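You operate a simulated robot arm through the tools that you are given. There is no shell and no other tool. Be economical: measure what you need, move in short steps, check, and stop when the job is done.

You run a simulated two-armed robot. Do the job below in one go: nothing can be reset, and whatever is moved stays where it is left.

## Task
Take the blue hex key and put it in the front rack of the silver-rack bike. Then open the pink locker door, put the sponge from the top of the dark bench on the shelf of the pink locker and shut the door again. The order counts.

It is judged by the outcome, as a careful person would: the job done as asked, and still so three seconds after it is handed in. It fails if anything else is knocked over, pushed out of place, dropped, spilled or broken.

## Robot
Two 7-joint arms with two-finger parallel grippers on one trunk, on a base that drives. Base frame: it is fixed to the floor where the robot stands at the start and does not move with it; the origin is under the middle of the robot, x ahead of it, y to its left, z up. Readings come in m, degrees, newtons and seconds.
The left shoulder is at the start at [0.03, 0.119, 0.935], the right one opposite. With the tool pointing down near the work surface each hand reaches from about 0.24 to 0.68 m from the robot's upright axis, wherever it stands, measured 20 degrees to its own side. Places, roughly: front rack of the silver-rack bike [-3.9, 0.5, 0.7]; pink locker door [-0.3, -3.6, 0.9]; shelf of the pink locker [-0.3, -3.9, 1]; sponge [0.75, -3.5, 1]. Payload 3.43 kg a hand.
The TCP of each hand is the grasp point between the finger pads, 0.03 m short of the fingertips. In the tool frame z runs along the fingers and y along their closing line. Largest opening 0.094 m; finger width 0.028, thickness 0.01; the body of the gripper, 0.05 by 0.096 m, starts 0.055 m behind the TCP.
Orientation is that of the tool frame in the base frame, as [roll, pitch, yaw] about the fixed x, y, z axes, in that order (R = Rz(yaw) Ry(pitch) Rx(roll)). With the fingers straight down and closing along the base's y, the tool's x points along the base's -x, its y along +y and its z along -z.

## Interface
- The arms move only by the tool move_arm. It takes "left_steps", "right_steps" or both (then of equal length, played together; a hand with none holds still); each is a list of rows, each an object of numbers (a shift or turn left out is 0, a gripper value left out holds the last): "grip": the gripper command, from -1 (shut) to 1 (fully open), values between in proportion; "dx", "dy", "dz": the shift along the tool's x, y, z in units of 50 mm (1.0 is 50 mm); "wx", "wy", "wz": the turn, a rotation vector about the tool's x, y, z in units of 5 degrees (1.0 is 5 degrees). In form: [{"grip": .., "dx": .., "dy": .., "dz": .., "wx": .., "wy": .., "wz": ..}, ...]. A call has 1 to 12 rows; each row shifts and turns the commanded pose from where the row before left it, along the tool's axes as they then stand. A call with a number of a shift or a turn outside -1 to 1 is refused whole. A row lasts 0.2 s, in which the tool goes at most 0.05 m and 8.6 degrees; a call with a longer step from one row to the next is refused whole, and so is a gripper value outside its range. Where a pose cannot be reached the arm comes as near as it can. A force on the tool above 40 N (or 10 N above the force at the start of the call, whichever is more), or a blocked arm, ends the call early, and 0.2 s more pass. Each finger travels about 0.072 m/s and halts on what it meets, pressing with about 36 N; the grip force reading is that of the motor and also rises with nothing between the fingers. The clock runs only during rows and for 0.2 s after the last one: add rows that do not move to give the fingers time. It gives the time, the measured TCP pose, the force on the tool (base axes), the opening and the grip force at its end, in the units of the frame above (readings bear some noise), with the torque about the TCP (base axes, N m) and any sound that the robot's microphone picked up, and new pictures: "show" is both (left out), scene, wrist or none (wrist: the cameras of the hands that moved).
- Cameras (640 x 400 px; columns grow to the right, rows downward): "scene" is now at [0.0125, -0.0083, 1.6264]; the picture's right is [-0.37, -0.93, 0.00], its down [-0.84, 0.34, -0.43] and it looks along [0.40, -0.16, -0.90] (base axes); focal length 258 px, centre (320, 200). "left" rides on the left gripper at [0.076, -0.014, -0.102] in its tool frame; the picture's right is [0.18, 0.98, 0.00], its down [-0.75, 0.14, -0.64] and it looks along [-0.63, 0.12, 0.77] (tool axes); focal length 243 px, centre (320, 200). "right" rides on the right gripper at [0.076, 0.014, -0.103] in its tool frame; the picture's right is [-0.18, 0.98, 0.00], its down [-0.75, -0.14, -0.64] and it looks along [-0.63, -0.12, 0.77] (tool axes); focal length 243 px, centre (320, 200). There is no depth. A picture from a camera that has moved, and an enlarged one, comes with that camera's place and axes in the base frame and with its lens. The place of the scene camera against the robot may be out by one fixed shift of up to 0.025 m in any direction.
- slide_trunk(by): slides the trunk up (or, below 0, down) by that many m; the arms and the scene camera ride with it, the base frame stays. It gives what a move gives, with no picture.
- base_move(legs): drives the robot by 1 to 6 legs, each [ahead, turn to the left] in m and degrees, along the robot's own axes; the way and the turn of a leg run together, so that a leg with both is an arc; at most 1.5 m and 180 degrees a leg. The arms and the cameras ride along, it lands a little off, and it stops where it bumps. It gives what a move gives, and a new picture of the scene camera.
- aim_head(pan, tilt): turns the head with the scene camera to pan (to the left, within 143 degrees either way) and tilt (down, from -29 to 69), counted from straight ahead of the robot. It gives what a move gives, and a new picture of the scene camera.
- enlarge(camera, box): a new picture of the part [left, top, right, bottom] of that camera's present view, enlarged. The clock stands still meanwhile.
- job_done(): hands the job in; it is judged then, once.

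Work in short steps. Places have to be worked out from the pictures, the camera data and where the tool is seen: move nearer, look again, correct. Check each grasp and each placing, and mend what went wrong. You have 165 turns and 260 pictures in all, those below and enlarged ones among them. Open the grippers and draw the arms clear of the work before you hand the job in, unless the task says otherwise; then end with one line.

The tools are called after ">>>" as name(argument=value, ...) on one line, values as JSON. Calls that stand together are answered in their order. move_arm: Moves the arms, as the interface text tells. Its arguments: {"type":"object","properties":{"left_steps":{"type":"array"},"right_steps":{"type":"array"},"show":{"type":"string","enum":["both","scene","wrist","none"]}},"required":[]} The other tools are called the same way: slide_trunk (by) slides the trunk up or down; base_move (legs) drives the base; aim_head (pan, tilt) turns the head that bears the scene camera; enlarge (camera, box) takes an enlarged picture of a part of a camera's view; job_done () hands the job in.

At the start:

```text
clock: 0.0
left_tool_pos: [0.4241, 0.0625, 0.9711]
left_orientation: [180.0, 0.0, 180.0]
left_wrist_force: [0.1, 0.8, 0.1]
left_torque: [0.03, -0.05, -0.04]
left_finger_gap: 0.0937
left_grip_force: 0.0
right_tool_pos: [0.337, -0.267, 0.9009]
right_orientation: [-180.0, -0.1, -179.9]
right_wrist_force: [-0.7, -0.4, 0.9]
right_torque: [0.01, 0.0, -0.01]
right_finger_gap: 0.0941
right_grip_force: 0.1
trunk travel left (down, up): [-0.2, 0.21]
robot x, y, heading: [-0.0015, 0.0036, -0.1]
head pan, tilt: [-21.8, 64.8]
```

scene: 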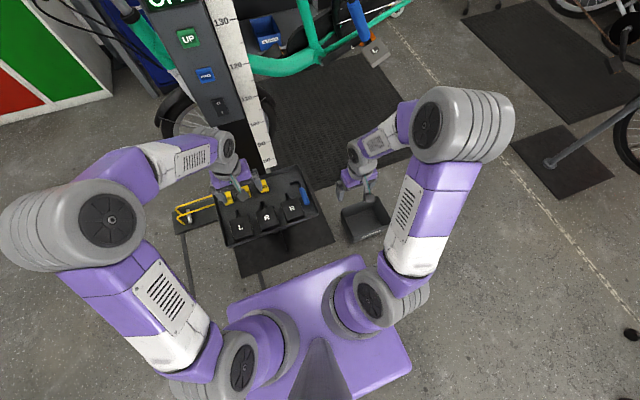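
right: 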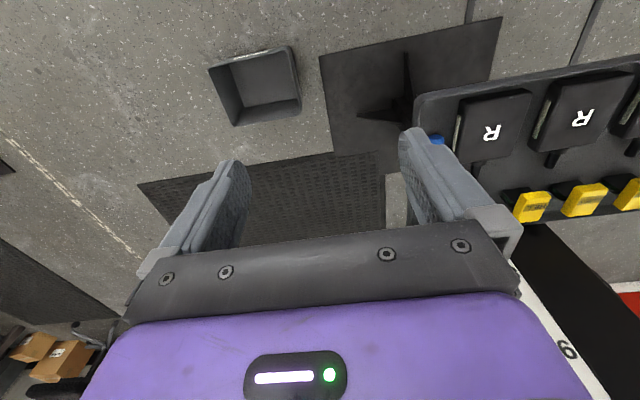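
left: 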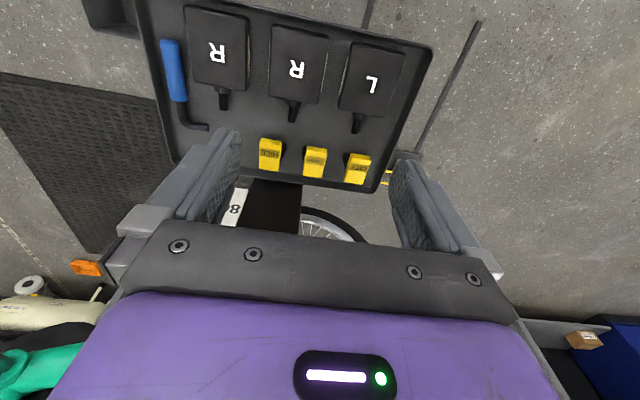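

The blue hex key seems to lie on the tray ahead, at its right edge. I'll enlarge both views for measurement.

>>> enlarge(camera="scene", box=[160, 140, 400, 290])

>>> enlarge(camera="left", box=[120, 0, 440, 200])

```text
2.67 times, centred on (280, 215) of scene
camera zoom: at [0.0125, -0.0083, 1.6264], right [-0.37, -0.93, 0.0], down [-0.84, 0.34, -0.43], along [0.4, -0.16, -0.9], focal length 689 px, centre (427, 160)
```

zoom: 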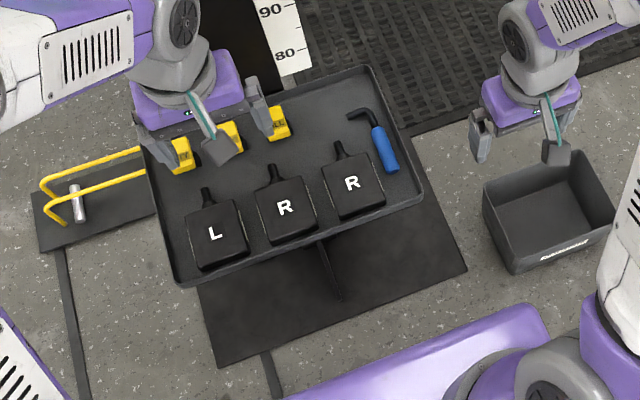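

```text
2.00 times, centred on (280, 100) of left
camera zoom: at [0.3497, 0.0471, 1.0727], right [-0.18, 0.98, 0.0], down [0.75, 0.14, 0.64], along [0.63, 0.12, -0.77], focal length 485 px, centre (400, 400)
```

zoom: 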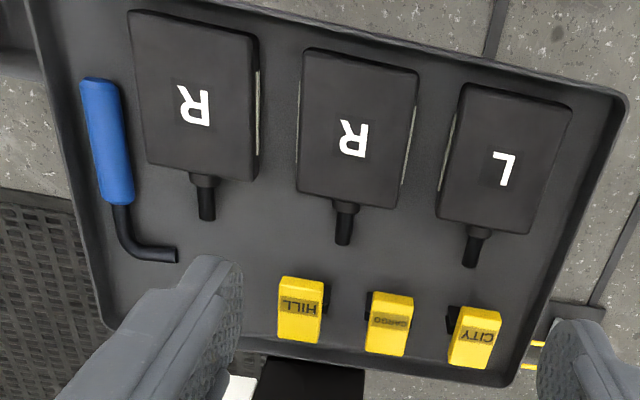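

Triangulated: handle from about (0.42,-0.118) to (0.49,-0.118), z≈0.735, lying along x. I'll bring the right hand above its shank end with part-open fingers and pull the left hand back a bit.

>>> move_arm(right_steps=[{"grip": 0.1, "dx": -0.9}, {"dx": -0.9}, {"dx": -0.9, "dy": 0.2}, {"dy": 0.9}, {"dy": 0.95}, {"dy": 0.95}, {"dz": 0.6}, {}], left_steps=[{"dx": 0.8}, {"dx": 0.8}, {"dx": 0.8}, {"dy": 0.5}, {}, {}, {}, {}])

```text
clock: 1.8
left_tool_pos: [0.3041, 0.0868, 0.9703]
left_orientation: [-180.0, 0.0, -180.0]
left_wrist_force: [0.7, -0.2, 0.4]
left_torque: [0.02, 0.0, 0.02]
left_finger_gap: 0.0939
left_grip_force: 0.0
right_tool_pos: [0.4711, -0.1166, 0.871]
right_orientation: [180.0, 0.0, -180.0]
right_wrist_force: [-0.5, 0.0, -0.2]
right_torque: [-0.01, -0.01, 0.0]
right_finger_gap: 0.0517
right_grip_force: 0.0
trunk travel left (down, up): [-0.2, 0.21]
robot x, y, heading: [0.0001, 0.0024, 0.1]
head pan, tilt: [-21.8, 64.8]
camera scene: at [0.0119, -0.0077, 1.6264], right [-0.37, -0.93, 0.0], down [-0.84, 0.34, -0.43], along [0.4, -0.16, -0.9], focal length 258 px, centre (320, 200)
camera right: at [0.3945, -0.1013, 0.9728], right [0.18, 0.98, 0.0], down [0.75, -0.14, 0.64], along [0.63, -0.12, -0.77], focal length 243 px, centre (320, 200)
camera left: at [0.2287, 0.0722, 1.0731], right [-0.18, 0.98, 0.0], down [0.75, 0.14, 0.64], along [0.63, 0.12, -0.77], focal length 243 px, centre (320, 200)
```

scene: 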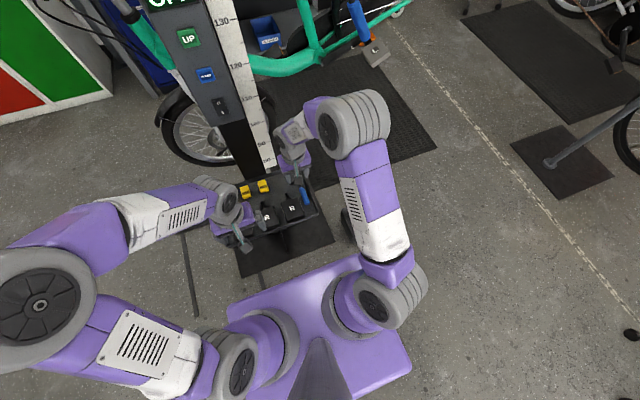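
right: 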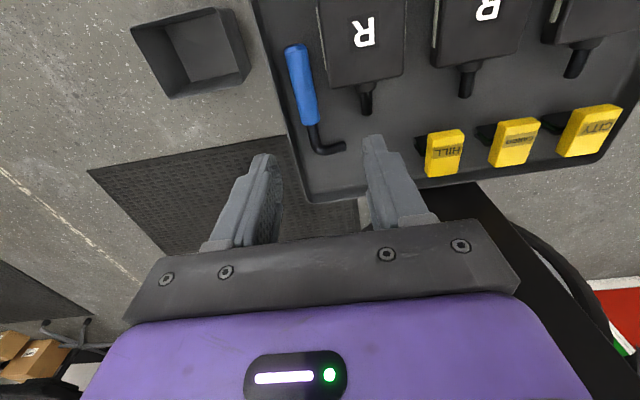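
left: 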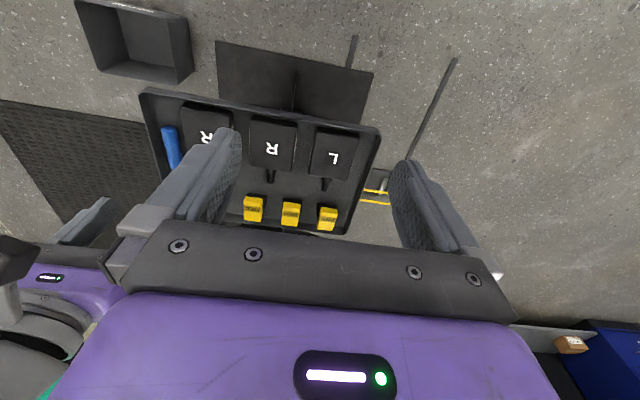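

Refined handle: y≈-0.130, z≈0.72, shank end at x≈0.497. I'll check the clearance to the tray rim.

>>> enlarge(camera="right", box=[240, 20, 400, 220])

```text
2.00 times, centred on (320, 120) of right
camera zoom: at [0.3945, -0.1013, 0.9728], right [0.18, 0.98, 0.0], down [0.75, -0.14, 0.64], along [0.63, -0.12, -0.77], focal length 485 px, centre (320, 360)
```

zoom: 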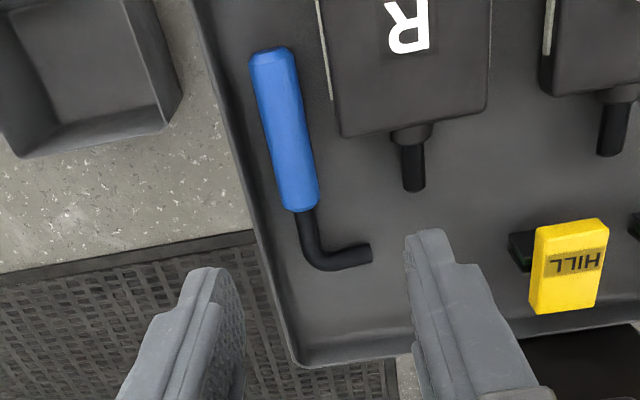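

>>> enlarge(camera="scene", box=[264, 165, 344, 215])

```text
8.00 times, centred on (304, 190) of scene
camera zoom: at [0.0119, -0.0077, 1.6264], right [-0.37, -0.93, 0.0], down [-0.84, 0.34, -0.43], along [0.4, -0.16, -0.9], focal length 2066 px, centre (448, 280)
```

zoom: 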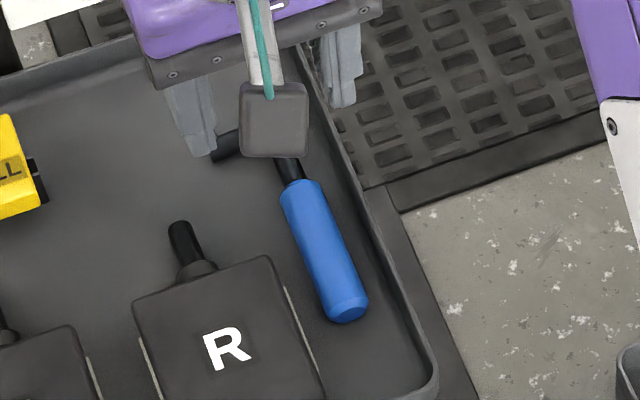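

Handle diameter ≈18–20 mm with roughly 13 mm to the rim, so I use a narrow opening. I line up and go down to 0.79.

>>> move_arm(right_steps=[{"grip": -0.34, "dx": -0.32, "dy": -0.26}, {"dz": 0.8}, {"dz": 0.8}, {}], show="wrist")

>>> enlarge(camera="right", box=[220, 20, 420, 220])

```text
clock: 2.8
left_tool_pos: [0.3035, 0.0874, 0.9702]
left_orientation: [179.9, 0.1, 180.0]
left_wrist_force: [-0.5, 0.0, 0.6]
left_torque: [0.01, 0.01, 0.05]
left_finger_gap: 0.094
left_grip_force: 0.2
right_tool_pos: [0.488, -0.1283, 0.7907]
right_orientation: [180.0, 0.0, -180.0]
right_wrist_force: [0.1, -0.2, -0.1]
right_torque: [0.0, 0.02, -0.01]
right_finger_gap: 0.0312
right_grip_force: 0.1
trunk travel left (down, up): [-0.2, 0.21]
robot x, y, heading: [0.0015, -0.0013, -0.1]
head pan, tilt: [-21.8, 64.8]
camera right: at [0.4107, -0.1144, 0.8925], right [0.18, 0.98, 0.0], down [0.75, -0.14, 0.64], along [0.63, -0.12, -0.77], focal length 243 px, centre (320, 200)
```

right: 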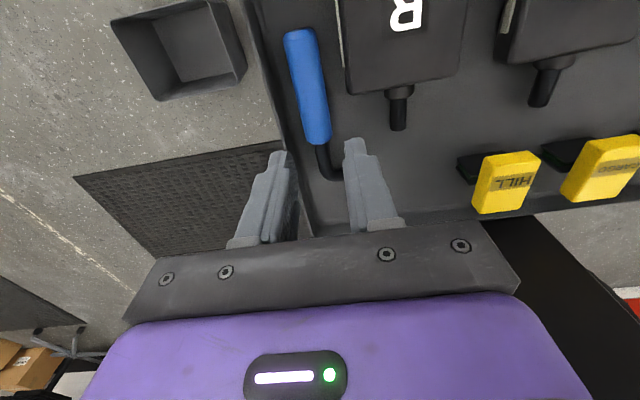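

```text
2.00 times, centred on (320, 120) of right
camera zoom: at [0.4107, -0.1144, 0.8925], right [0.18, 0.98, 0.0], down [0.75, -0.14, 0.64], along [0.63, -0.12, -0.77], focal length 485 px, centre (320, 360)
```

zoom: 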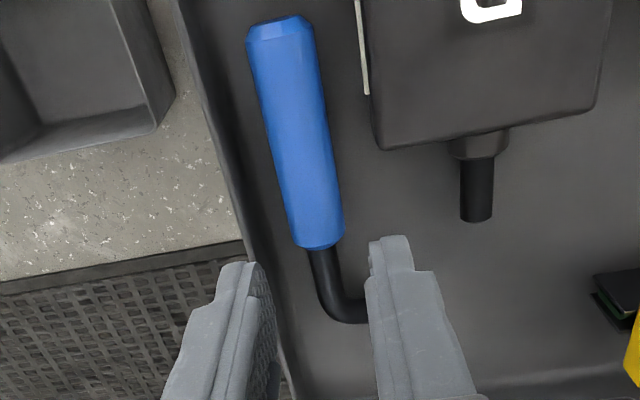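

Handle centre y≈-0.131, width 19 mm, rim about 12 mm to its right. I narrow the opening to 25 mm, shift 1.5 mm and go down to tips ≈0.722.

>>> move_arm(right_steps=[{"grip": -0.47, "dy": -0.04}, {"dz": 0.4}, {"dz": 0.25}, {"dz": 0.12}, {}], show="wrist")

>>> enlarge(camera="right", box=[220, 20, 420, 220])

```text
clock: 4.0
left_tool_pos: [0.3042, 0.0866, 0.9712]
left_orientation: [180.0, 0.0, -180.0]
left_wrist_force: [0.0, -1.1, -0.7]
left_torque: [0.0, -0.01, 0.01]
left_finger_gap: 0.094
left_grip_force: 0.2
right_tool_pos: [0.4889, -0.1304, 0.7519]
right_orientation: [180.0, 0.0, 180.0]
right_wrist_force: [0.5, 1.5, 0.3]
right_torque: [0.03, 0.03, -0.05]
right_finger_gap: 0.0249
right_grip_force: 0.1
trunk travel left (down, up): [-0.2, 0.21]
robot x, y, heading: [-0.0032, -0.0026, -0.2]
head pan, tilt: [-21.8, 64.8]
camera right: at [0.4114, -0.1166, 0.8542], right [0.18, 0.98, 0.0], down [0.75, -0.14, 0.64], along [0.63, -0.12, -0.77], focal length 243 px, centre (320, 200)
```

right: 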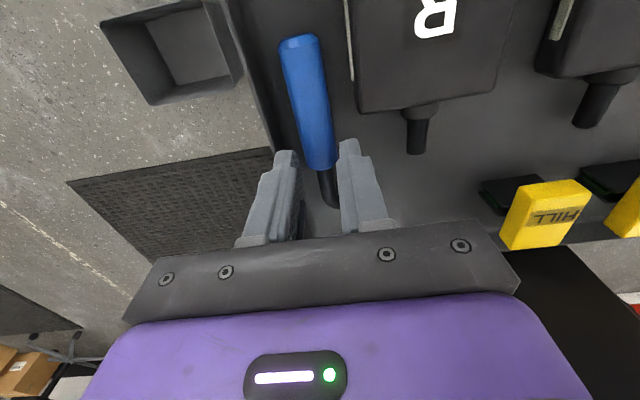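

```text
2.00 times, centred on (320, 120) of right
camera zoom: at [0.4114, -0.1166, 0.8542], right [0.18, 0.98, 0.0], down [0.75, -0.14, 0.64], along [0.63, -0.12, -0.77], focal length 485 px, centre (320, 360)
```

zoom: 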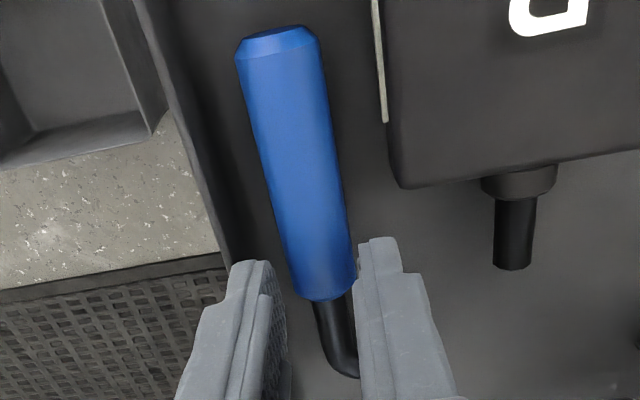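

The fingertips straddle the handle. I go down a further 7 mm and close.

>>> move_arm(right_steps=[{"dz": 0.08}, {"dz": 0.08}, {}, {"grip": -1}, {"grip": -1}, {"grip": -1}], show="wrist")

```text
clock: 5.4
left_tool_pos: [0.3046, 0.0875, 0.9708]
left_orientation: [-179.9, 0.0, -180.0]
left_wrist_force: [0.0, 0.1, 0.4]
left_torque: [0.0, 0.01, 0.01]
left_finger_gap: 0.0938
left_grip_force: 0.1
right_tool_pos: [0.4873, -0.1318, 0.744]
right_orientation: [-180.0, 0.0, -179.9]
right_wrist_force: [0.4, -0.3, -0.6]
right_torque: [0.0, -0.02, -0.03]
right_finger_gap: 0.0201
right_grip_force: 35.7
trunk travel left (down, up): [-0.2, 0.21]
robot x, y, heading: [0.0025, -0.0033, -0.0]
head pan, tilt: [-21.8, 64.8]
camera right: at [0.4112, -0.1167, 0.8463], right [0.18, 0.98, 0.0], down [0.75, -0.14, 0.64], along [0.63, -0.12, -0.77], focal length 243 px, centre (320, 200)
```

right: 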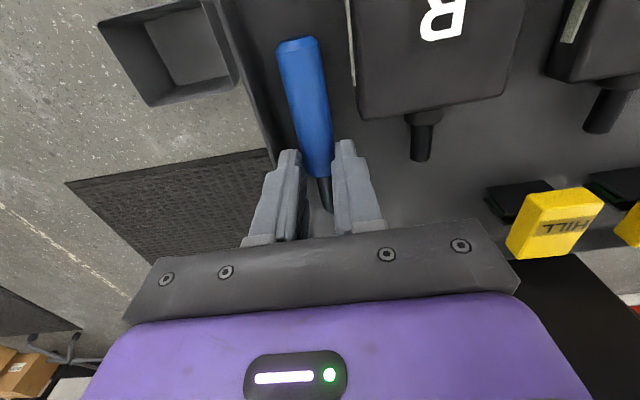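

Held at 20 mm with full grip force. I lift straight up.

>>> move_arm(right_steps=[{"dz": -0.3}, {"dz": -0.6}, {"dz": -0.8}, {"dz": -0.8}, {"dz": -0.8}, {}])

```text
clock: 6.8
left_tool_pos: [0.3066, 0.0872, 0.9696]
left_orientation: [-180.0, 0.1, 180.0]
left_wrist_force: [-0.1, -0.2, 0.5]
left_torque: [-0.02, 0.0, 0.0]
left_finger_gap: 0.0941
left_grip_force: 0.1
right_tool_pos: [0.4873, -0.1309, 0.9083]
right_orientation: [180.0, 0.0, -180.0]
right_wrist_force: [-0.3, -0.2, 0.0]
right_torque: [-0.02, 0.01, -0.01]
right_finger_gap: 0.0197
right_grip_force: 35.6
trunk travel left (down, up): [-0.2, 0.21]
robot x, y, heading: [0.0017, -0.0031, 0.2]
head pan, tilt: [-21.8, 64.8]
camera scene: at [0.013, -0.0083, 1.6264], right [-0.37, -0.93, 0.0], down [-0.84, 0.34, -0.43], along [0.39, -0.16, -0.91], focal length 258 px, centre (320, 200)
camera right: at [0.4111, -0.1166, 1.0108], right [0.18, 0.98, 0.0], down [0.75, -0.14, 0.64], along [0.63, -0.12, -0.77], focal length 243 px, centre (320, 200)
```

scene: 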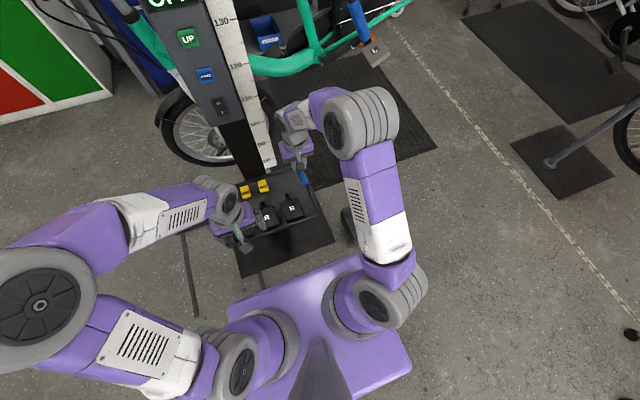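
right: 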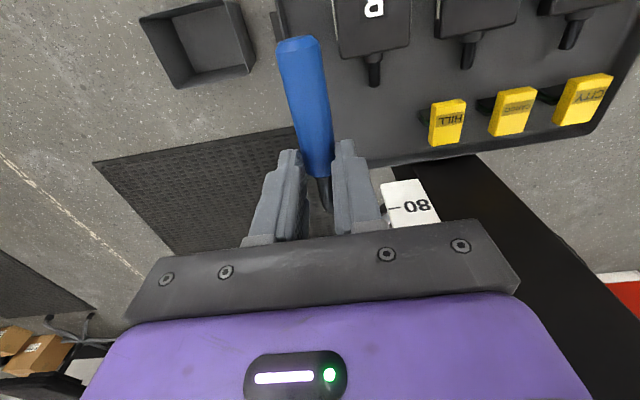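

The key is held. I pull the right hand in toward the body and then survey the room with the head.

>>> move_arm(right_steps=[{"dz": -0.8}, {"dx": 0.8, "dy": -0.5}, {"dx": 0.8, "dy": -0.5}, {"dx": 0.8, "dy": -0.5}, {"dx": 0.6, "dy": -0.4}, {}], show="none")

>>> aim_head(pan=0, tilt=15)

>>> aim_head(pan=-70, tilt=20)

>>> aim_head(pan=-140, tilt=20)

>>> aim_head(pan=140, tilt=20)

>>> aim_head(pan=75, tilt=20)

```text
clock: 8.2
left_tool_pos: [0.3047, 0.0866, 0.9703]
left_orientation: [180.0, -0.1, 180.0]
left_wrist_force: [0.6, -0.5, 0.7]
left_torque: [0.01, 0.01, 0.0]
left_finger_gap: 0.094
left_grip_force: 0.1
right_tool_pos: [0.3385, -0.2246, 0.9483]
right_orientation: [-180.0, 0.0, -180.0]
right_wrist_force: [0.9, 0.7, -1.0]
right_torque: [-0.02, 0.01, -0.02]
right_finger_gap: 0.0199
right_grip_force: 35.8
trunk travel left (down, up): [-0.2, 0.21]
robot x, y, heading: [-0.0016, 0.0021, -0.1]
head pan, tilt: [-21.8, 64.8]
```

```text
clock: 9.4
left_tool_pos: [0.305, 0.0868, 0.9703]
left_orientation: [180.0, 0.0, -180.0]
left_wrist_force: [0.1, -0.1, -0.5]
left_torque: [-0.01, 0.01, -0.01]
left_finger_gap: 0.094
left_grip_force: 0.1
right_tool_pos: [0.3379, -0.2257, 0.9488]
right_orientation: [180.0, 0.0, -180.0]
right_wrist_force: [0.0, -0.7, -0.8]
right_torque: [-0.02, 0.01, 0.02]
right_finger_gap: 0.0198
right_grip_force: 35.6
trunk travel left (down, up): [-0.2, 0.21]
robot x, y, heading: [-0.0013, 0.0004, 0.1]
head pan, tilt: [0.0, 15.0]
camera scene: at [0.0494, 0.0142, 1.698], right [0.0, -1.0, 0.0], down [-0.26, 0.0, -0.97], along [0.97, 0.0, -0.26], focal length 258 px, centre (320, 200)
```

scene: 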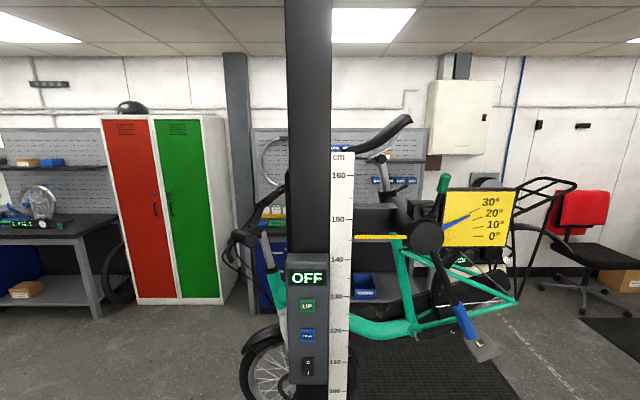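

```text
clock: 10.8
left_tool_pos: [0.3036, 0.0872, 0.9714]
left_orientation: [-179.9, -0.1, 180.0]
left_wrist_force: [-0.1, 0.1, -0.5]
left_torque: [-0.02, 0.03, -0.02]
left_finger_gap: 0.0938
left_grip_force: 0.2
right_tool_pos: [0.3389, -0.2246, 0.9483]
right_orientation: [180.0, 0.0, -180.0]
right_wrist_force: [-0.8, 0.0, 0.1]
right_torque: [-0.03, 0.05, 0.0]
right_finger_gap: 0.02
right_grip_force: 36.6
trunk travel left (down, up): [-0.2, 0.21]
robot x, y, heading: [0.0051, -0.0038, -0.2]
head pan, tilt: [-70.0, 20.0]
camera scene: at [-0.0121, -0.0732, 1.6899], right [-0.94, -0.34, 0.0], down [-0.12, 0.32, -0.94], along [0.32, -0.88, -0.34], focal length 258 px, centre (320, 200)
```

scene: 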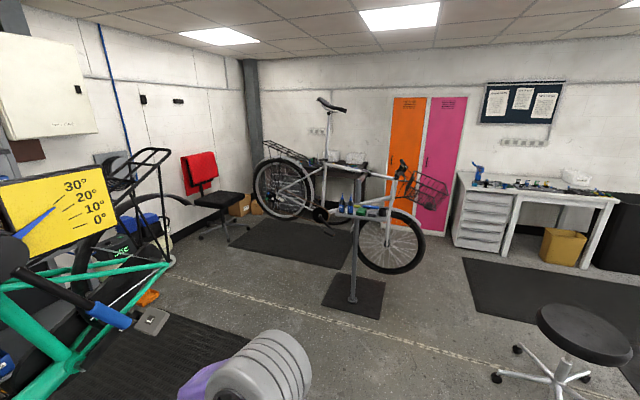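

```text
clock: 12.2
left_tool_pos: [0.3054, 0.0867, 0.9709]
left_orientation: [180.0, 0.0, 180.0]
left_wrist_force: [-0.6, 0.5, 0.4]
left_torque: [0.02, 0.0, -0.03]
left_finger_gap: 0.0939
left_grip_force: 0.1
right_tool_pos: [0.3381, -0.226, 0.9484]
right_orientation: [179.9, 0.0, -180.0]
right_wrist_force: [1.0, 0.6, -1.9]
right_torque: [0.02, 0.0, 0.0]
right_finger_gap: 0.0201
right_grip_force: 35.9
trunk travel left (down, up): [-0.2, 0.21]
robot x, y, heading: [-0.0014, -0.0006, -0.1]
head pan, tilt: [-140.0, 20.0]
camera scene: at [-0.1153, -0.0456, 1.6899], right [-0.64, 0.77, 0.0], down [0.26, 0.22, -0.94], along [-0.72, -0.6, -0.34], focal length 258 px, centre (320, 200)
```

scene: 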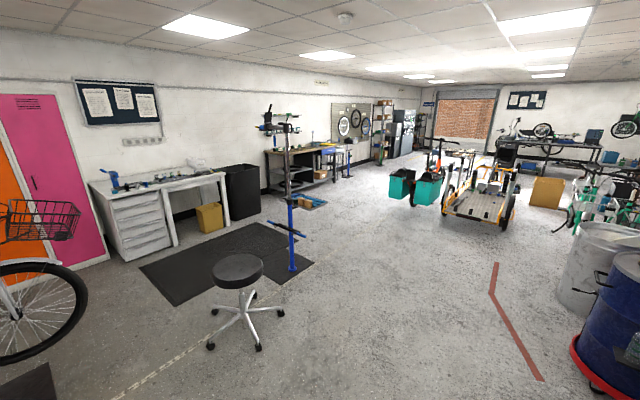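

```text
clock: 16.1
left_tool_pos: [0.305, 0.0864, 0.9709]
left_orientation: [180.0, 0.0, -180.0]
left_wrist_force: [-0.8, -0.3, 0.1]
left_torque: [-0.02, -0.01, 0.02]
left_finger_gap: 0.094
left_grip_force: 0.1
right_tool_pos: [0.3393, -0.2257, 0.9491]
right_orientation: [-180.0, 0.0, 179.9]
right_wrist_force: [0.1, -0.1, 0.3]
right_torque: [0.02, -0.02, -0.03]
right_finger_gap: 0.0201
right_grip_force: 36.2
trunk travel left (down, up): [-0.2, 0.21]
robot x, y, heading: [-0.0007, -0.001, 0.3]
head pan, tilt: [140.0, 20.0]
camera scene: at [-0.1154, 0.0742, 1.6899], right [0.64, 0.77, 0.0], down [0.26, -0.22, -0.94], along [-0.72, 0.6, -0.34], focal length 258 px, centre (320, 200)
```

scene: 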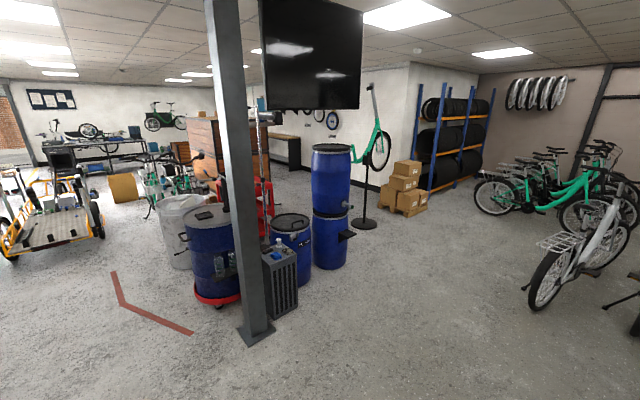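

```text
clock: 17.4
left_tool_pos: [0.3043, 0.0871, 0.9704]
left_orientation: [-180.0, -0.1, -180.0]
left_wrist_force: [0.1, -0.1, 0.0]
left_torque: [-0.01, 0.03, 0.01]
left_finger_gap: 0.0942
left_grip_force: 0.1
right_tool_pos: [0.3387, -0.2261, 0.9484]
right_orientation: [180.0, 0.0, 180.0]
right_wrist_force: [0.0, 0.0, -0.7]
right_torque: [-0.01, 0.01, 0.01]
right_finger_gap: 0.02
right_grip_force: 36.1
trunk travel left (down, up): [-0.2, 0.21]
robot x, y, heading: [0.002, -0.002, 0.2]
head pan, tilt: [75.0, 20.0]
camera scene: at [-0.02, 0.1042, 1.6899], right [0.97, -0.26, 0.0], down [-0.09, -0.33, -0.94], along [0.24, 0.91, -0.34], focal length 258 px, centre (320, 200)
```

scene: 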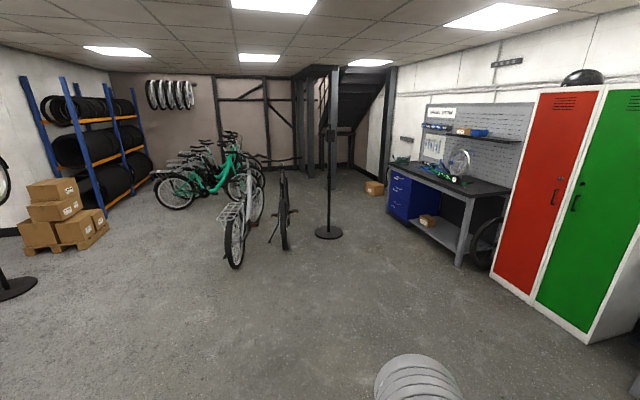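

The given place for the front rack is nearly straight behind me; I'll aim there and enlarge.

>>> aim_head(pan=143, tilt=15)

>>> enlarge(camera="scene", box=[40, 110, 280, 260])

>>> aim_head(pan=-143, tilt=20)

>>> enlarge(camera="scene", box=[420, 110, 640, 260])

```text
clock: 18.8
left_tool_pos: [0.3042, 0.086, 0.9717]
left_orientation: [-180.0, 0.0, 180.0]
left_wrist_force: [0.2, 0.1, -0.5]
left_torque: [0.0, 0.03, -0.01]
left_finger_gap: 0.094
left_grip_force: 0.0
right_tool_pos: [0.3378, -0.2252, 0.949]
right_orientation: [-180.0, 0.1, 180.0]
right_wrist_force: [0.1, -0.5, -0.1]
right_torque: [0.04, 0.04, 0.02]
right_finger_gap: 0.0201
right_grip_force: 35.6
trunk travel left (down, up): [-0.2, 0.21]
robot x, y, heading: [-0.0008, -0.0014, -0.0]
head pan, tilt: [143.0, 15.0]
camera scene: at [-0.1186, 0.0706, 1.6981], right [0.6, 0.8, 0.0], down [0.21, -0.16, -0.97], along [-0.77, 0.58, -0.26], focal length 258 px, centre (320, 200)
```

scene: 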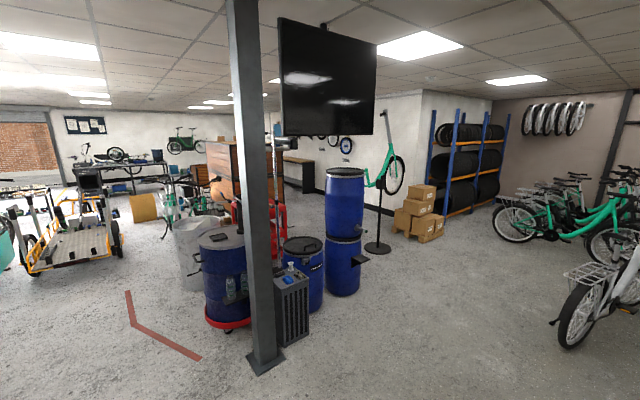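

```text
2.67 times, centred on (160, 185) of scene
camera zoom: at [-0.1186, 0.0706, 1.6981], right [0.6, 0.8, 0.0], down [0.21, -0.16, -0.97], along [-0.77, 0.58, -0.26], focal length 689 px, centre (747, 240)
```

zoom: 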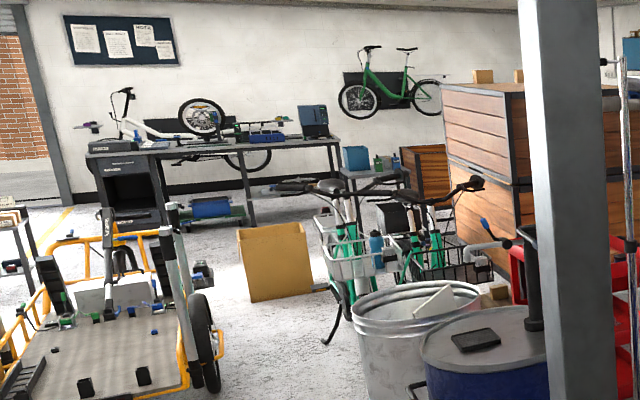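

```text
clock: 22.7
left_tool_pos: [0.3045, 0.0867, 0.97]
left_orientation: [180.0, -0.1, 180.0]
left_wrist_force: [0.3, 0.2, 0.2]
left_torque: [0.01, 0.03, 0.01]
left_finger_gap: 0.094
left_grip_force: 0.1
right_tool_pos: [0.3383, -0.224, 0.9483]
right_orientation: [180.0, 0.0, 179.9]
right_wrist_force: [-0.1, -0.4, -0.2]
right_torque: [0.04, -0.02, 0.01]
right_finger_gap: 0.0197
right_grip_force: 35.9
trunk travel left (down, up): [-0.2, 0.21]
robot x, y, heading: [-0.0021, 0.0008, 0.1]
head pan, tilt: [-143.0, 20.0]
camera scene: at [-0.1184, -0.0418, 1.6899], right [-0.6, 0.8, 0.0], down [0.27, 0.21, -0.94], along [-0.75, -0.57, -0.34], focal length 258 px, centre (320, 200)
```

scene: 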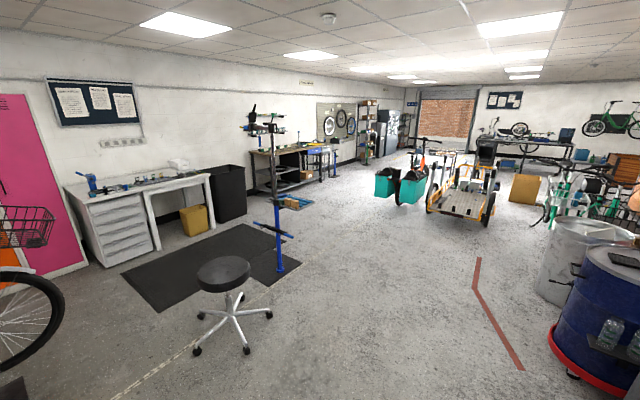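

```text
2.67 times, centred on (530, 185) of scene
camera zoom: at [-0.1184, -0.0418, 1.6899], right [-0.6, 0.8, 0.0], down [0.27, 0.21, -0.94], along [-0.75, -0.57, -0.34], focal length 689 px, centre (-240, 240)
```

zoom: 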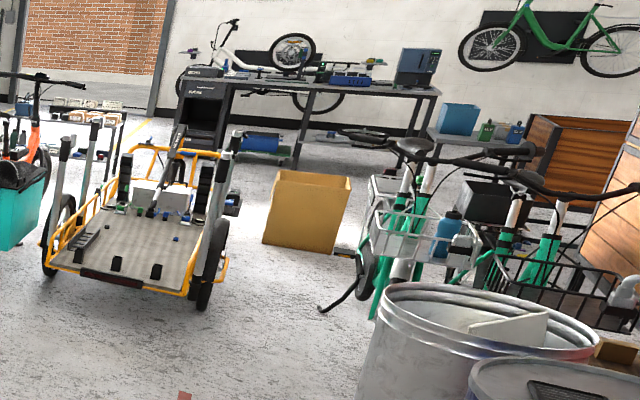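

The silver-wire front basket belongs to the nearer of two green bikes, behind a zinc bin, with the cargo trike to its -y side. I back off, turn round and drive to about (-2.4,-0.3) to look closely.

>>> base_move(legs=[[-0.35, 0], [0, -172], [1.0, 0], [1.0, 0]])

>>> aim_head(pan=-15, tilt=25)

```text
clock: 41.5
left_tool_pos: [-2.6002, -0.4843, 0.9716]
left_orientation: [-180.0, -0.1, 10.2]
left_wrist_force: [0.5, -0.2, 0.1]
left_torque: [0.0, -0.02, 0.01]
left_finger_gap: 0.094
left_grip_force: 0.2
right_tool_pos: [-2.687, -0.1844, 0.9484]
right_orientation: [180.0, 0.0, 10.0]
right_wrist_force: [0.4, 0.4, -0.1]
right_torque: [0.01, 0.01, -0.02]
right_finger_gap: 0.0199
right_grip_force: 35.8
trunk travel left (down, up): [-0.2, 0.21]
robot x, y, heading: [-2.3151, -0.3445, -170.0]
head pan, tilt: [-143.0, 20.0]
camera scene: at [-2.2369, -0.2579, 1.69], right [0.73, -0.68, 0.0], down [-0.23, -0.25, -0.94], along [0.64, 0.69, -0.34], focal length 258 px, centre (320, 200)
```

scene: 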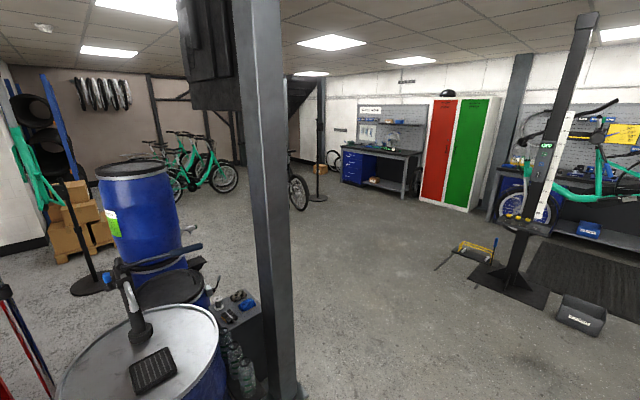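

```text
clock: 43.6
left_tool_pos: [-2.5996, -0.4848, 0.9699]
left_orientation: [180.0, 0.0, 10.1]
left_wrist_force: [0.1, -0.2, -0.2]
left_torque: [0.0, -0.05, 0.01]
left_finger_gap: 0.0942
left_grip_force: 0.1
right_tool_pos: [-2.6883, -0.1829, 0.9488]
right_orientation: [-180.0, -0.1, 10.1]
right_wrist_force: [0.2, 0.0, -0.1]
right_torque: [0.03, 0.02, 0.02]
right_finger_gap: 0.0202
right_grip_force: 36.0
trunk travel left (down, up): [-0.2, 0.21]
robot x, y, heading: [-2.3152, -0.3441, -169.6]
head pan, tilt: [-15.0, 25.0]
camera scene: at [-2.3916, -0.3182, 1.6818], right [0.09, 1.0, 0.0], down [0.42, -0.04, -0.91], along [-0.9, 0.08, -0.42], focal length 258 px, centre (320, 200)
```

scene: 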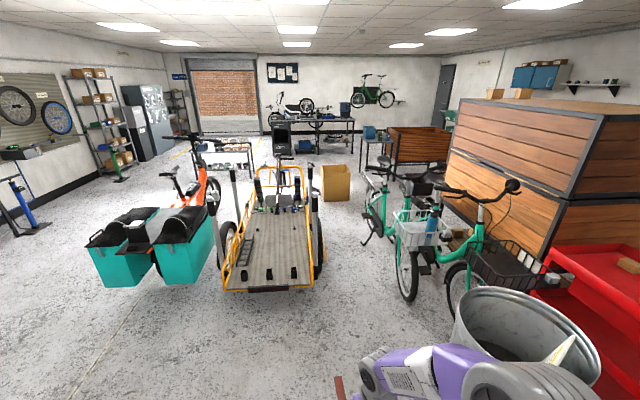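

>>> enlarge(camera="scene", box=[340, 150, 580, 310])

```text
2.50 times, centred on (460, 230) of scene
camera zoom: at [-2.3916, -0.3182, 1.6818], right [0.09, 1.0, 0.0], down [0.42, -0.04, -0.91], along [-0.9, 0.08, -0.42], focal length 646 px, centre (-30, 125)
```

zoom: 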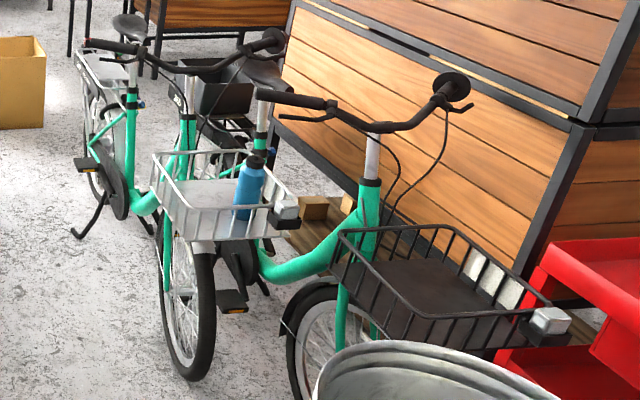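

Clear: silver basket around (-3.95,0.5) with a bottle on its right side, floor on the left side free. I'll drive to about (-3.35,0.06), heading ~159°.

>>> base_move(legs=[[0, -32], [1.12, 0]])

>>> aim_head(pan=-20, tilt=45)

```text
clock: 50.9
left_tool_pos: [-3.6626, 0.1159, 0.9704]
left_orientation: [179.9, 0.1, -22.6]
left_wrist_force: [0.1, 1.0, 0.1]
left_torque: [0.01, -0.04, -0.02]
left_finger_gap: 0.0942
left_grip_force: 0.0
right_tool_pos: [-3.5741, 0.417, 0.9487]
right_orientation: [180.0, -0.1, -22.6]
right_wrist_force: [0.0, -0.3, 0.3]
right_torque: [-0.03, 0.0, 0.01]
right_finger_gap: 0.0199
right_grip_force: 36.2
trunk travel left (down, up): [-0.2, 0.21]
robot x, y, heading: [-3.3479, 0.0812, 157.5]
head pan, tilt: [-15.0, 25.0]
camera scene: at [-3.4083, 0.1384, 1.6818], right [0.61, 0.79, 0.0], down [0.34, -0.26, -0.91], along [-0.72, 0.55, -0.42], focal length 258 px, centre (320, 200)
```

scene: 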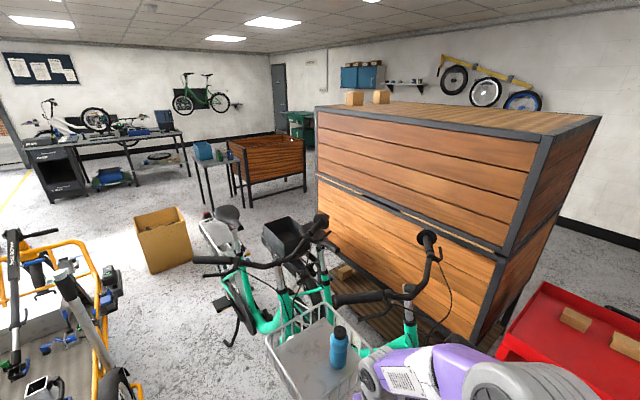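

```text
clock: 51.7
left_tool_pos: [-3.663, 0.1147, 0.9714]
left_orientation: [-179.9, 0.0, -22.6]
left_wrist_force: [0.1, -0.8, -0.3]
left_torque: [-0.04, 0.01, 0.0]
left_finger_gap: 0.094
left_grip_force: 0.0
right_tool_pos: [-3.5754, 0.4168, 0.9488]
right_orientation: [180.0, 0.0, -22.6]
right_wrist_force: [-0.4, -0.2, -0.8]
right_torque: [0.0, -0.03, -0.01]
right_finger_gap: 0.02
right_grip_force: 36.0
trunk travel left (down, up): [-0.2, 0.21]
robot x, y, heading: [-3.3491, 0.078, 157.4]
head pan, tilt: [-20.0, 45.0]
camera scene: at [-3.3949, 0.1371, 1.6513], right [0.68, 0.74, 0.0], down [0.52, -0.48, -0.71], along [-0.52, 0.48, -0.71], focal length 258 px, centre (320, 200)
```

scene: 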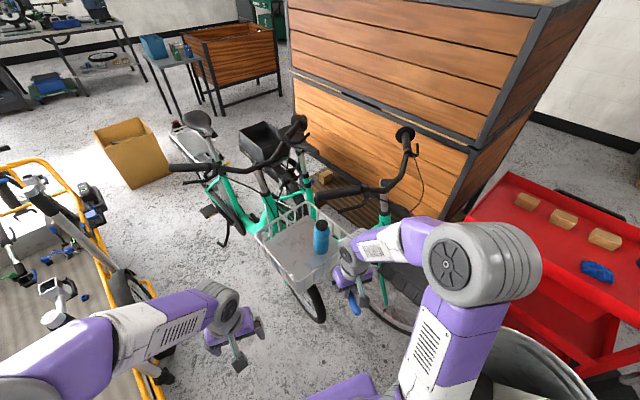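

>>> enlarge(camera="scene", box=[220, 180, 420, 320])

>>> enlarge(camera="right", box=[0, 0, 640, 400])

```text
2.86 times, centred on (320, 250) of scene
camera zoom: at [-3.3949, 0.1371, 1.6513], right [0.68, 0.74, 0.0], down [0.52, -0.48, -0.71], along [-0.52, 0.48, -0.71], focal length 738 px, centre (320, 57)
```

zoom: 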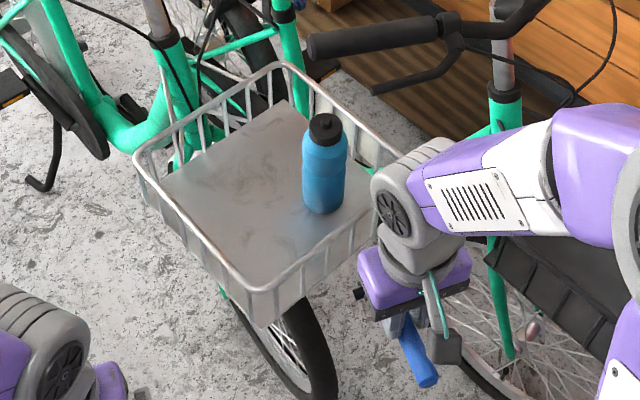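

```text
1.00 times, centred on (320, 200) of right (not enlarged: the box is as wide or as high as the picture)
camera zoom: at [-3.5101, 0.3744, 1.051], right [-0.55, -0.84, 0.0], down [-0.64, 0.42, 0.64], along [-0.54, 0.35, -0.77], focal length 243 px, centre (320, 200)
```

zoom: 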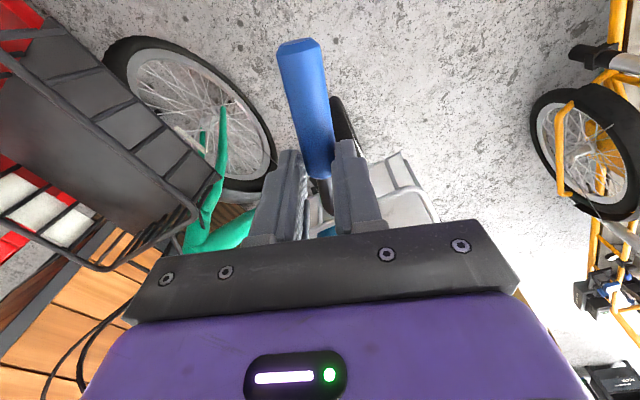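

Basket measured: rim z≈0.77, floor z≈0.68, x -4.07..-3.78, y 0.40..0.665, bottle at (-3.86,0.57). The black bike's grip end hangs near (-3.88,0.59,1.02), so I approach from the -y side: move to about (-3.65,-0.05), heading ~141°.

>>> base_move(legs=[[0, 46], [0.32, 0], [0, -62]])

>>> aim_head(pan=-15, tilt=50)

```text
clock: 58.7
left_tool_pos: [-3.9331, 0.073, 0.9712]
left_orientation: [179.9, 0.0, -38.8]
left_wrist_force: [-0.1, -0.3, -0.4]
left_torque: [0.01, -0.02, 0.0]
left_finger_gap: 0.0938
left_grip_force: 0.1
right_tool_pos: [-3.7647, 0.3383, 0.9492]
right_orientation: [179.9, -0.1, -38.8]
right_wrist_force: [-0.5, -0.6, -1.0]
right_torque: [0.05, 0.03, 0.0]
right_finger_gap: 0.0199
right_grip_force: 36.2
trunk travel left (down, up): [-0.2, 0.21]
robot x, y, heading: [-3.6429, -0.0483, 141.4]
head pan, tilt: [-20.0, 45.0]
camera scene: at [-3.6737, 0.0158, 1.6513], right [0.85, 0.52, 0.0], down [0.37, -0.6, -0.71], along [-0.37, 0.6, -0.71], focal length 258 px, centre (320, 200)
```

scene: 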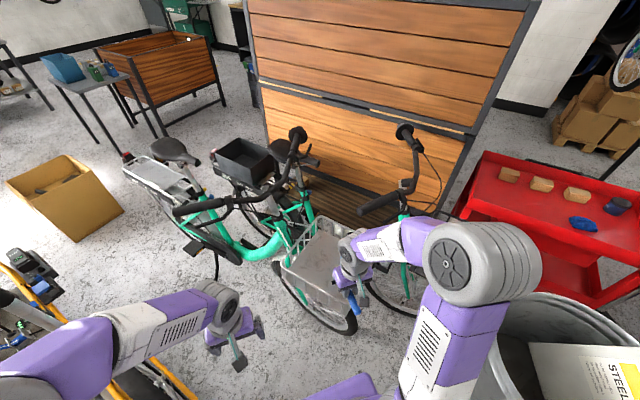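

```text
clock: 59.4
left_tool_pos: [-3.9336, 0.0745, 0.9718]
left_orientation: [180.0, 0.0, -38.8]
left_wrist_force: [0.7, -0.4, -0.7]
left_torque: [-0.03, 0.03, 0.0]
left_finger_gap: 0.094
left_grip_force: 0.0
right_tool_pos: [-3.7637, 0.338, 0.9485]
right_orientation: [-180.0, 0.0, -38.8]
right_wrist_force: [0.7, -0.6, -0.9]
right_torque: [-0.01, 0.03, 0.0]
right_finger_gap: 0.0201
right_grip_force: 36.0
trunk travel left (down, up): [-0.2, 0.21]
robot x, y, heading: [-3.6399, -0.0479, 141.5]
head pan, tilt: [-15.0, 50.0]
camera scene: at [-3.6774, 0.0083, 1.6444], right [0.81, 0.59, 0.0], down [0.45, -0.62, -0.64], along [-0.38, 0.52, -0.77], focal length 258 px, centre (320, 200)
```

scene: 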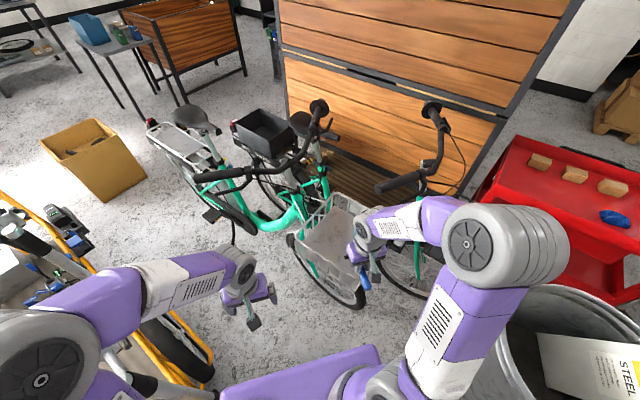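

The right hand is 0.25 m short along its reach. I advance at this height in two stages and watch the forearm against the black bike's grip.

>>> move_arm(right_steps=[{"dx": -0.8}, {"dx": -0.8}, {"dx": -0.8, "dy": 0.1}, {}])

```text
clock: 60.4
left_tool_pos: [-3.9326, 0.0729, 0.9718]
left_orientation: [180.0, 0.1, -38.8]
left_wrist_force: [0.2, 0.7, 1.0]
left_torque: [0.0, 0.02, 0.03]
left_finger_gap: 0.0939
left_grip_force: 0.0
right_tool_pos: [-3.8593, 0.4088, 0.9499]
right_orientation: [180.0, 0.0, -38.8]
right_wrist_force: [-0.3, -0.2, -1.6]
right_torque: [0.03, 0.0, -0.03]
right_finger_gap: 0.0197
right_grip_force: 36.0
trunk travel left (down, up): [-0.2, 0.21]
robot x, y, heading: [-3.6414, -0.0542, 141.7]
head pan, tilt: [-15.0, 50.0]
camera scene: at [-3.6765, 0.0078, 1.6444], right [0.81, 0.59, 0.0], down [0.45, -0.62, -0.64], along [-0.38, 0.52, -0.77], focal length 258 px, centre (320, 200)
camera right: at [-3.8101, 0.3497, 1.0511], right [-0.76, -0.65, 0.0], down [-0.5, 0.58, 0.64], along [-0.42, 0.49, -0.77], focal length 243 px, centre (320, 200)
```

scene: 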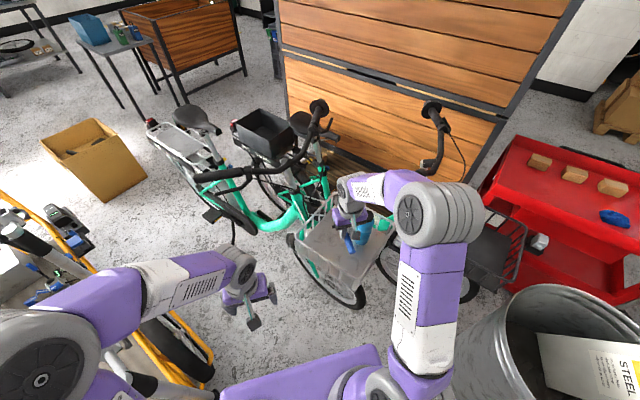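
right: 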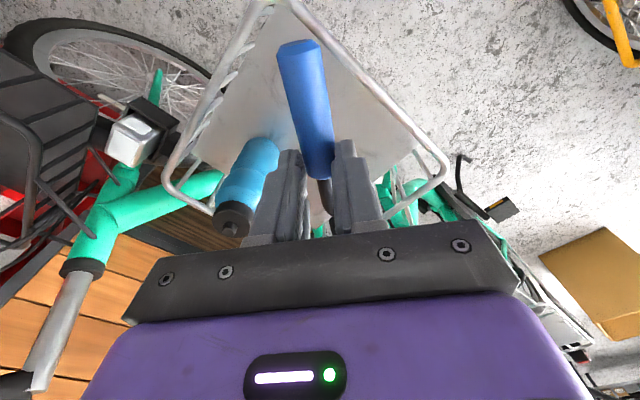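

Forearm stays clear of the grip. I complete the advance to above (-3.965,0.485).

>>> move_arm(right_steps=[{"dx": -0.8}, {"dx": -0.8, "dy": 0.1}, {"dx": -0.8}, {}, {}])

```text
clock: 61.6
left_tool_pos: [-3.9326, 0.0736, 0.9697]
left_orientation: [180.0, 0.0, -38.8]
left_wrist_force: [0.5, 0.1, -0.5]
left_torque: [0.02, -0.01, -0.01]
left_finger_gap: 0.094
left_grip_force: 0.1
right_tool_pos: [-3.9573, 0.4803, 0.9486]
right_orientation: [180.0, 0.0, -38.7]
right_wrist_force: [-1.0, -0.3, -1.3]
right_torque: [-0.01, 0.0, -0.03]
right_finger_gap: 0.02
right_grip_force: 35.8
trunk travel left (down, up): [-0.2, 0.21]
robot x, y, heading: [-3.6426, -0.0499, 141.2]
head pan, tilt: [-15.0, 50.0]
camera scene: at [-3.6778, 0.0087, 1.6443], right [0.81, 0.59, 0.0], down [0.45, -0.62, -0.64], along [-0.38, 0.52, -0.77], focal length 258 px, centre (320, 200)
camera right: at [-3.9076, 0.4209, 1.0507], right [-0.76, -0.65, 0.0], down [-0.5, 0.58, 0.64], along [-0.42, 0.49, -0.77], focal length 243 px, centre (320, 200)
```

scene: 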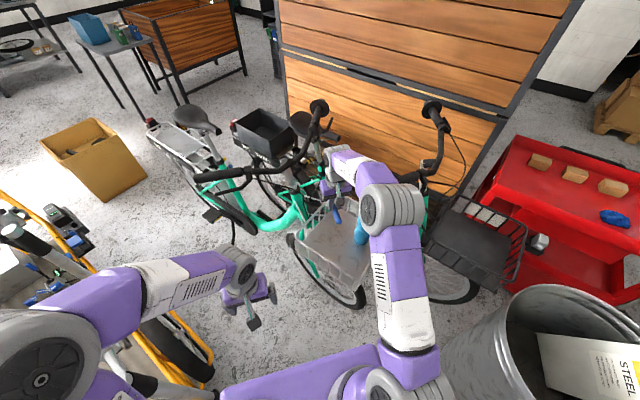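
right: 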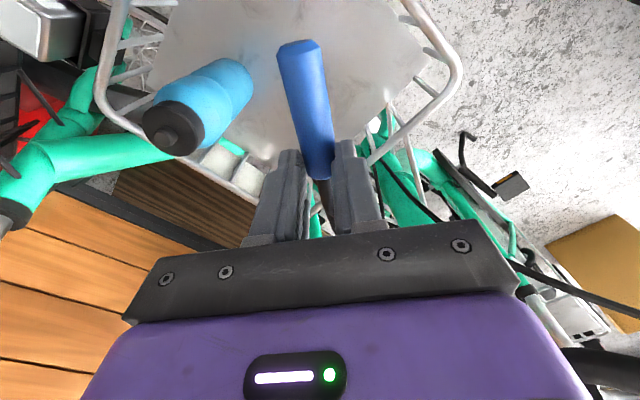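

The drop point projects well inside the basket floor. I lower to TCP 0.78 and check.

>>> move_arm(right_steps=[{"dz": 0.7}, {"dz": 0.7}, {"dz": 0.7}, {"dz": 0.7}, {"dz": 0.6}, {}])

```text
clock: 63.0
left_tool_pos: [-3.9319, 0.0736, 0.9711]
left_orientation: [179.9, 0.0, -38.9]
left_wrist_force: [0.1, 0.4, -0.2]
left_torque: [0.01, -0.03, -0.03]
left_finger_gap: 0.0939
left_grip_force: 0.0
right_tool_pos: [-3.9563, 0.4815, 0.7789]
right_orientation: [-180.0, 0.1, -38.9]
right_wrist_force: [-1.1, 0.3, -0.9]
right_torque: [-0.01, -0.01, 0.0]
right_finger_gap: 0.0201
right_grip_force: 35.9
trunk travel left (down, up): [-0.2, 0.21]
robot x, y, heading: [-3.6381, -0.0496, 141.3]
head pan, tilt: [-15.0, 50.0]
camera scene: at [-3.6772, 0.008, 1.6444], right [0.81, 0.59, 0.0], down [0.45, -0.62, -0.64], along [-0.38, 0.52, -0.77], focal length 258 px, centre (320, 200)
camera right: at [-3.9064, 0.4213, 0.881], right [-0.76, -0.65, 0.0], down [-0.5, 0.58, 0.64], along [-0.42, 0.49, -0.77], focal length 243 px, centre (320, 200)
```

scene: 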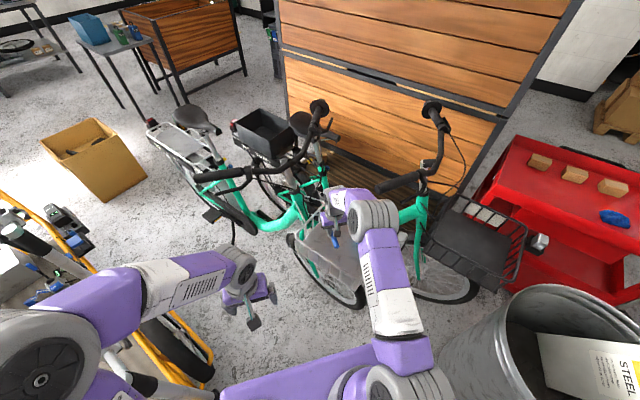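
right: 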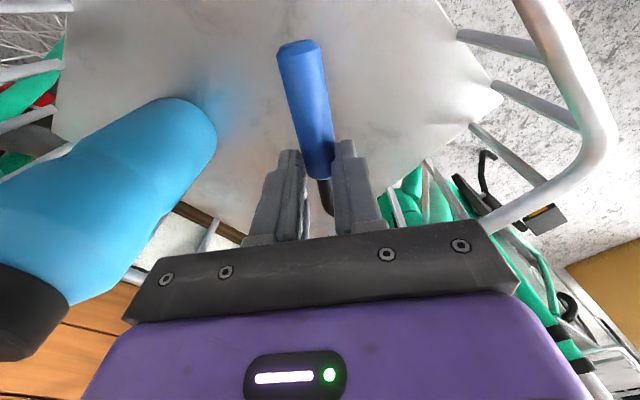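

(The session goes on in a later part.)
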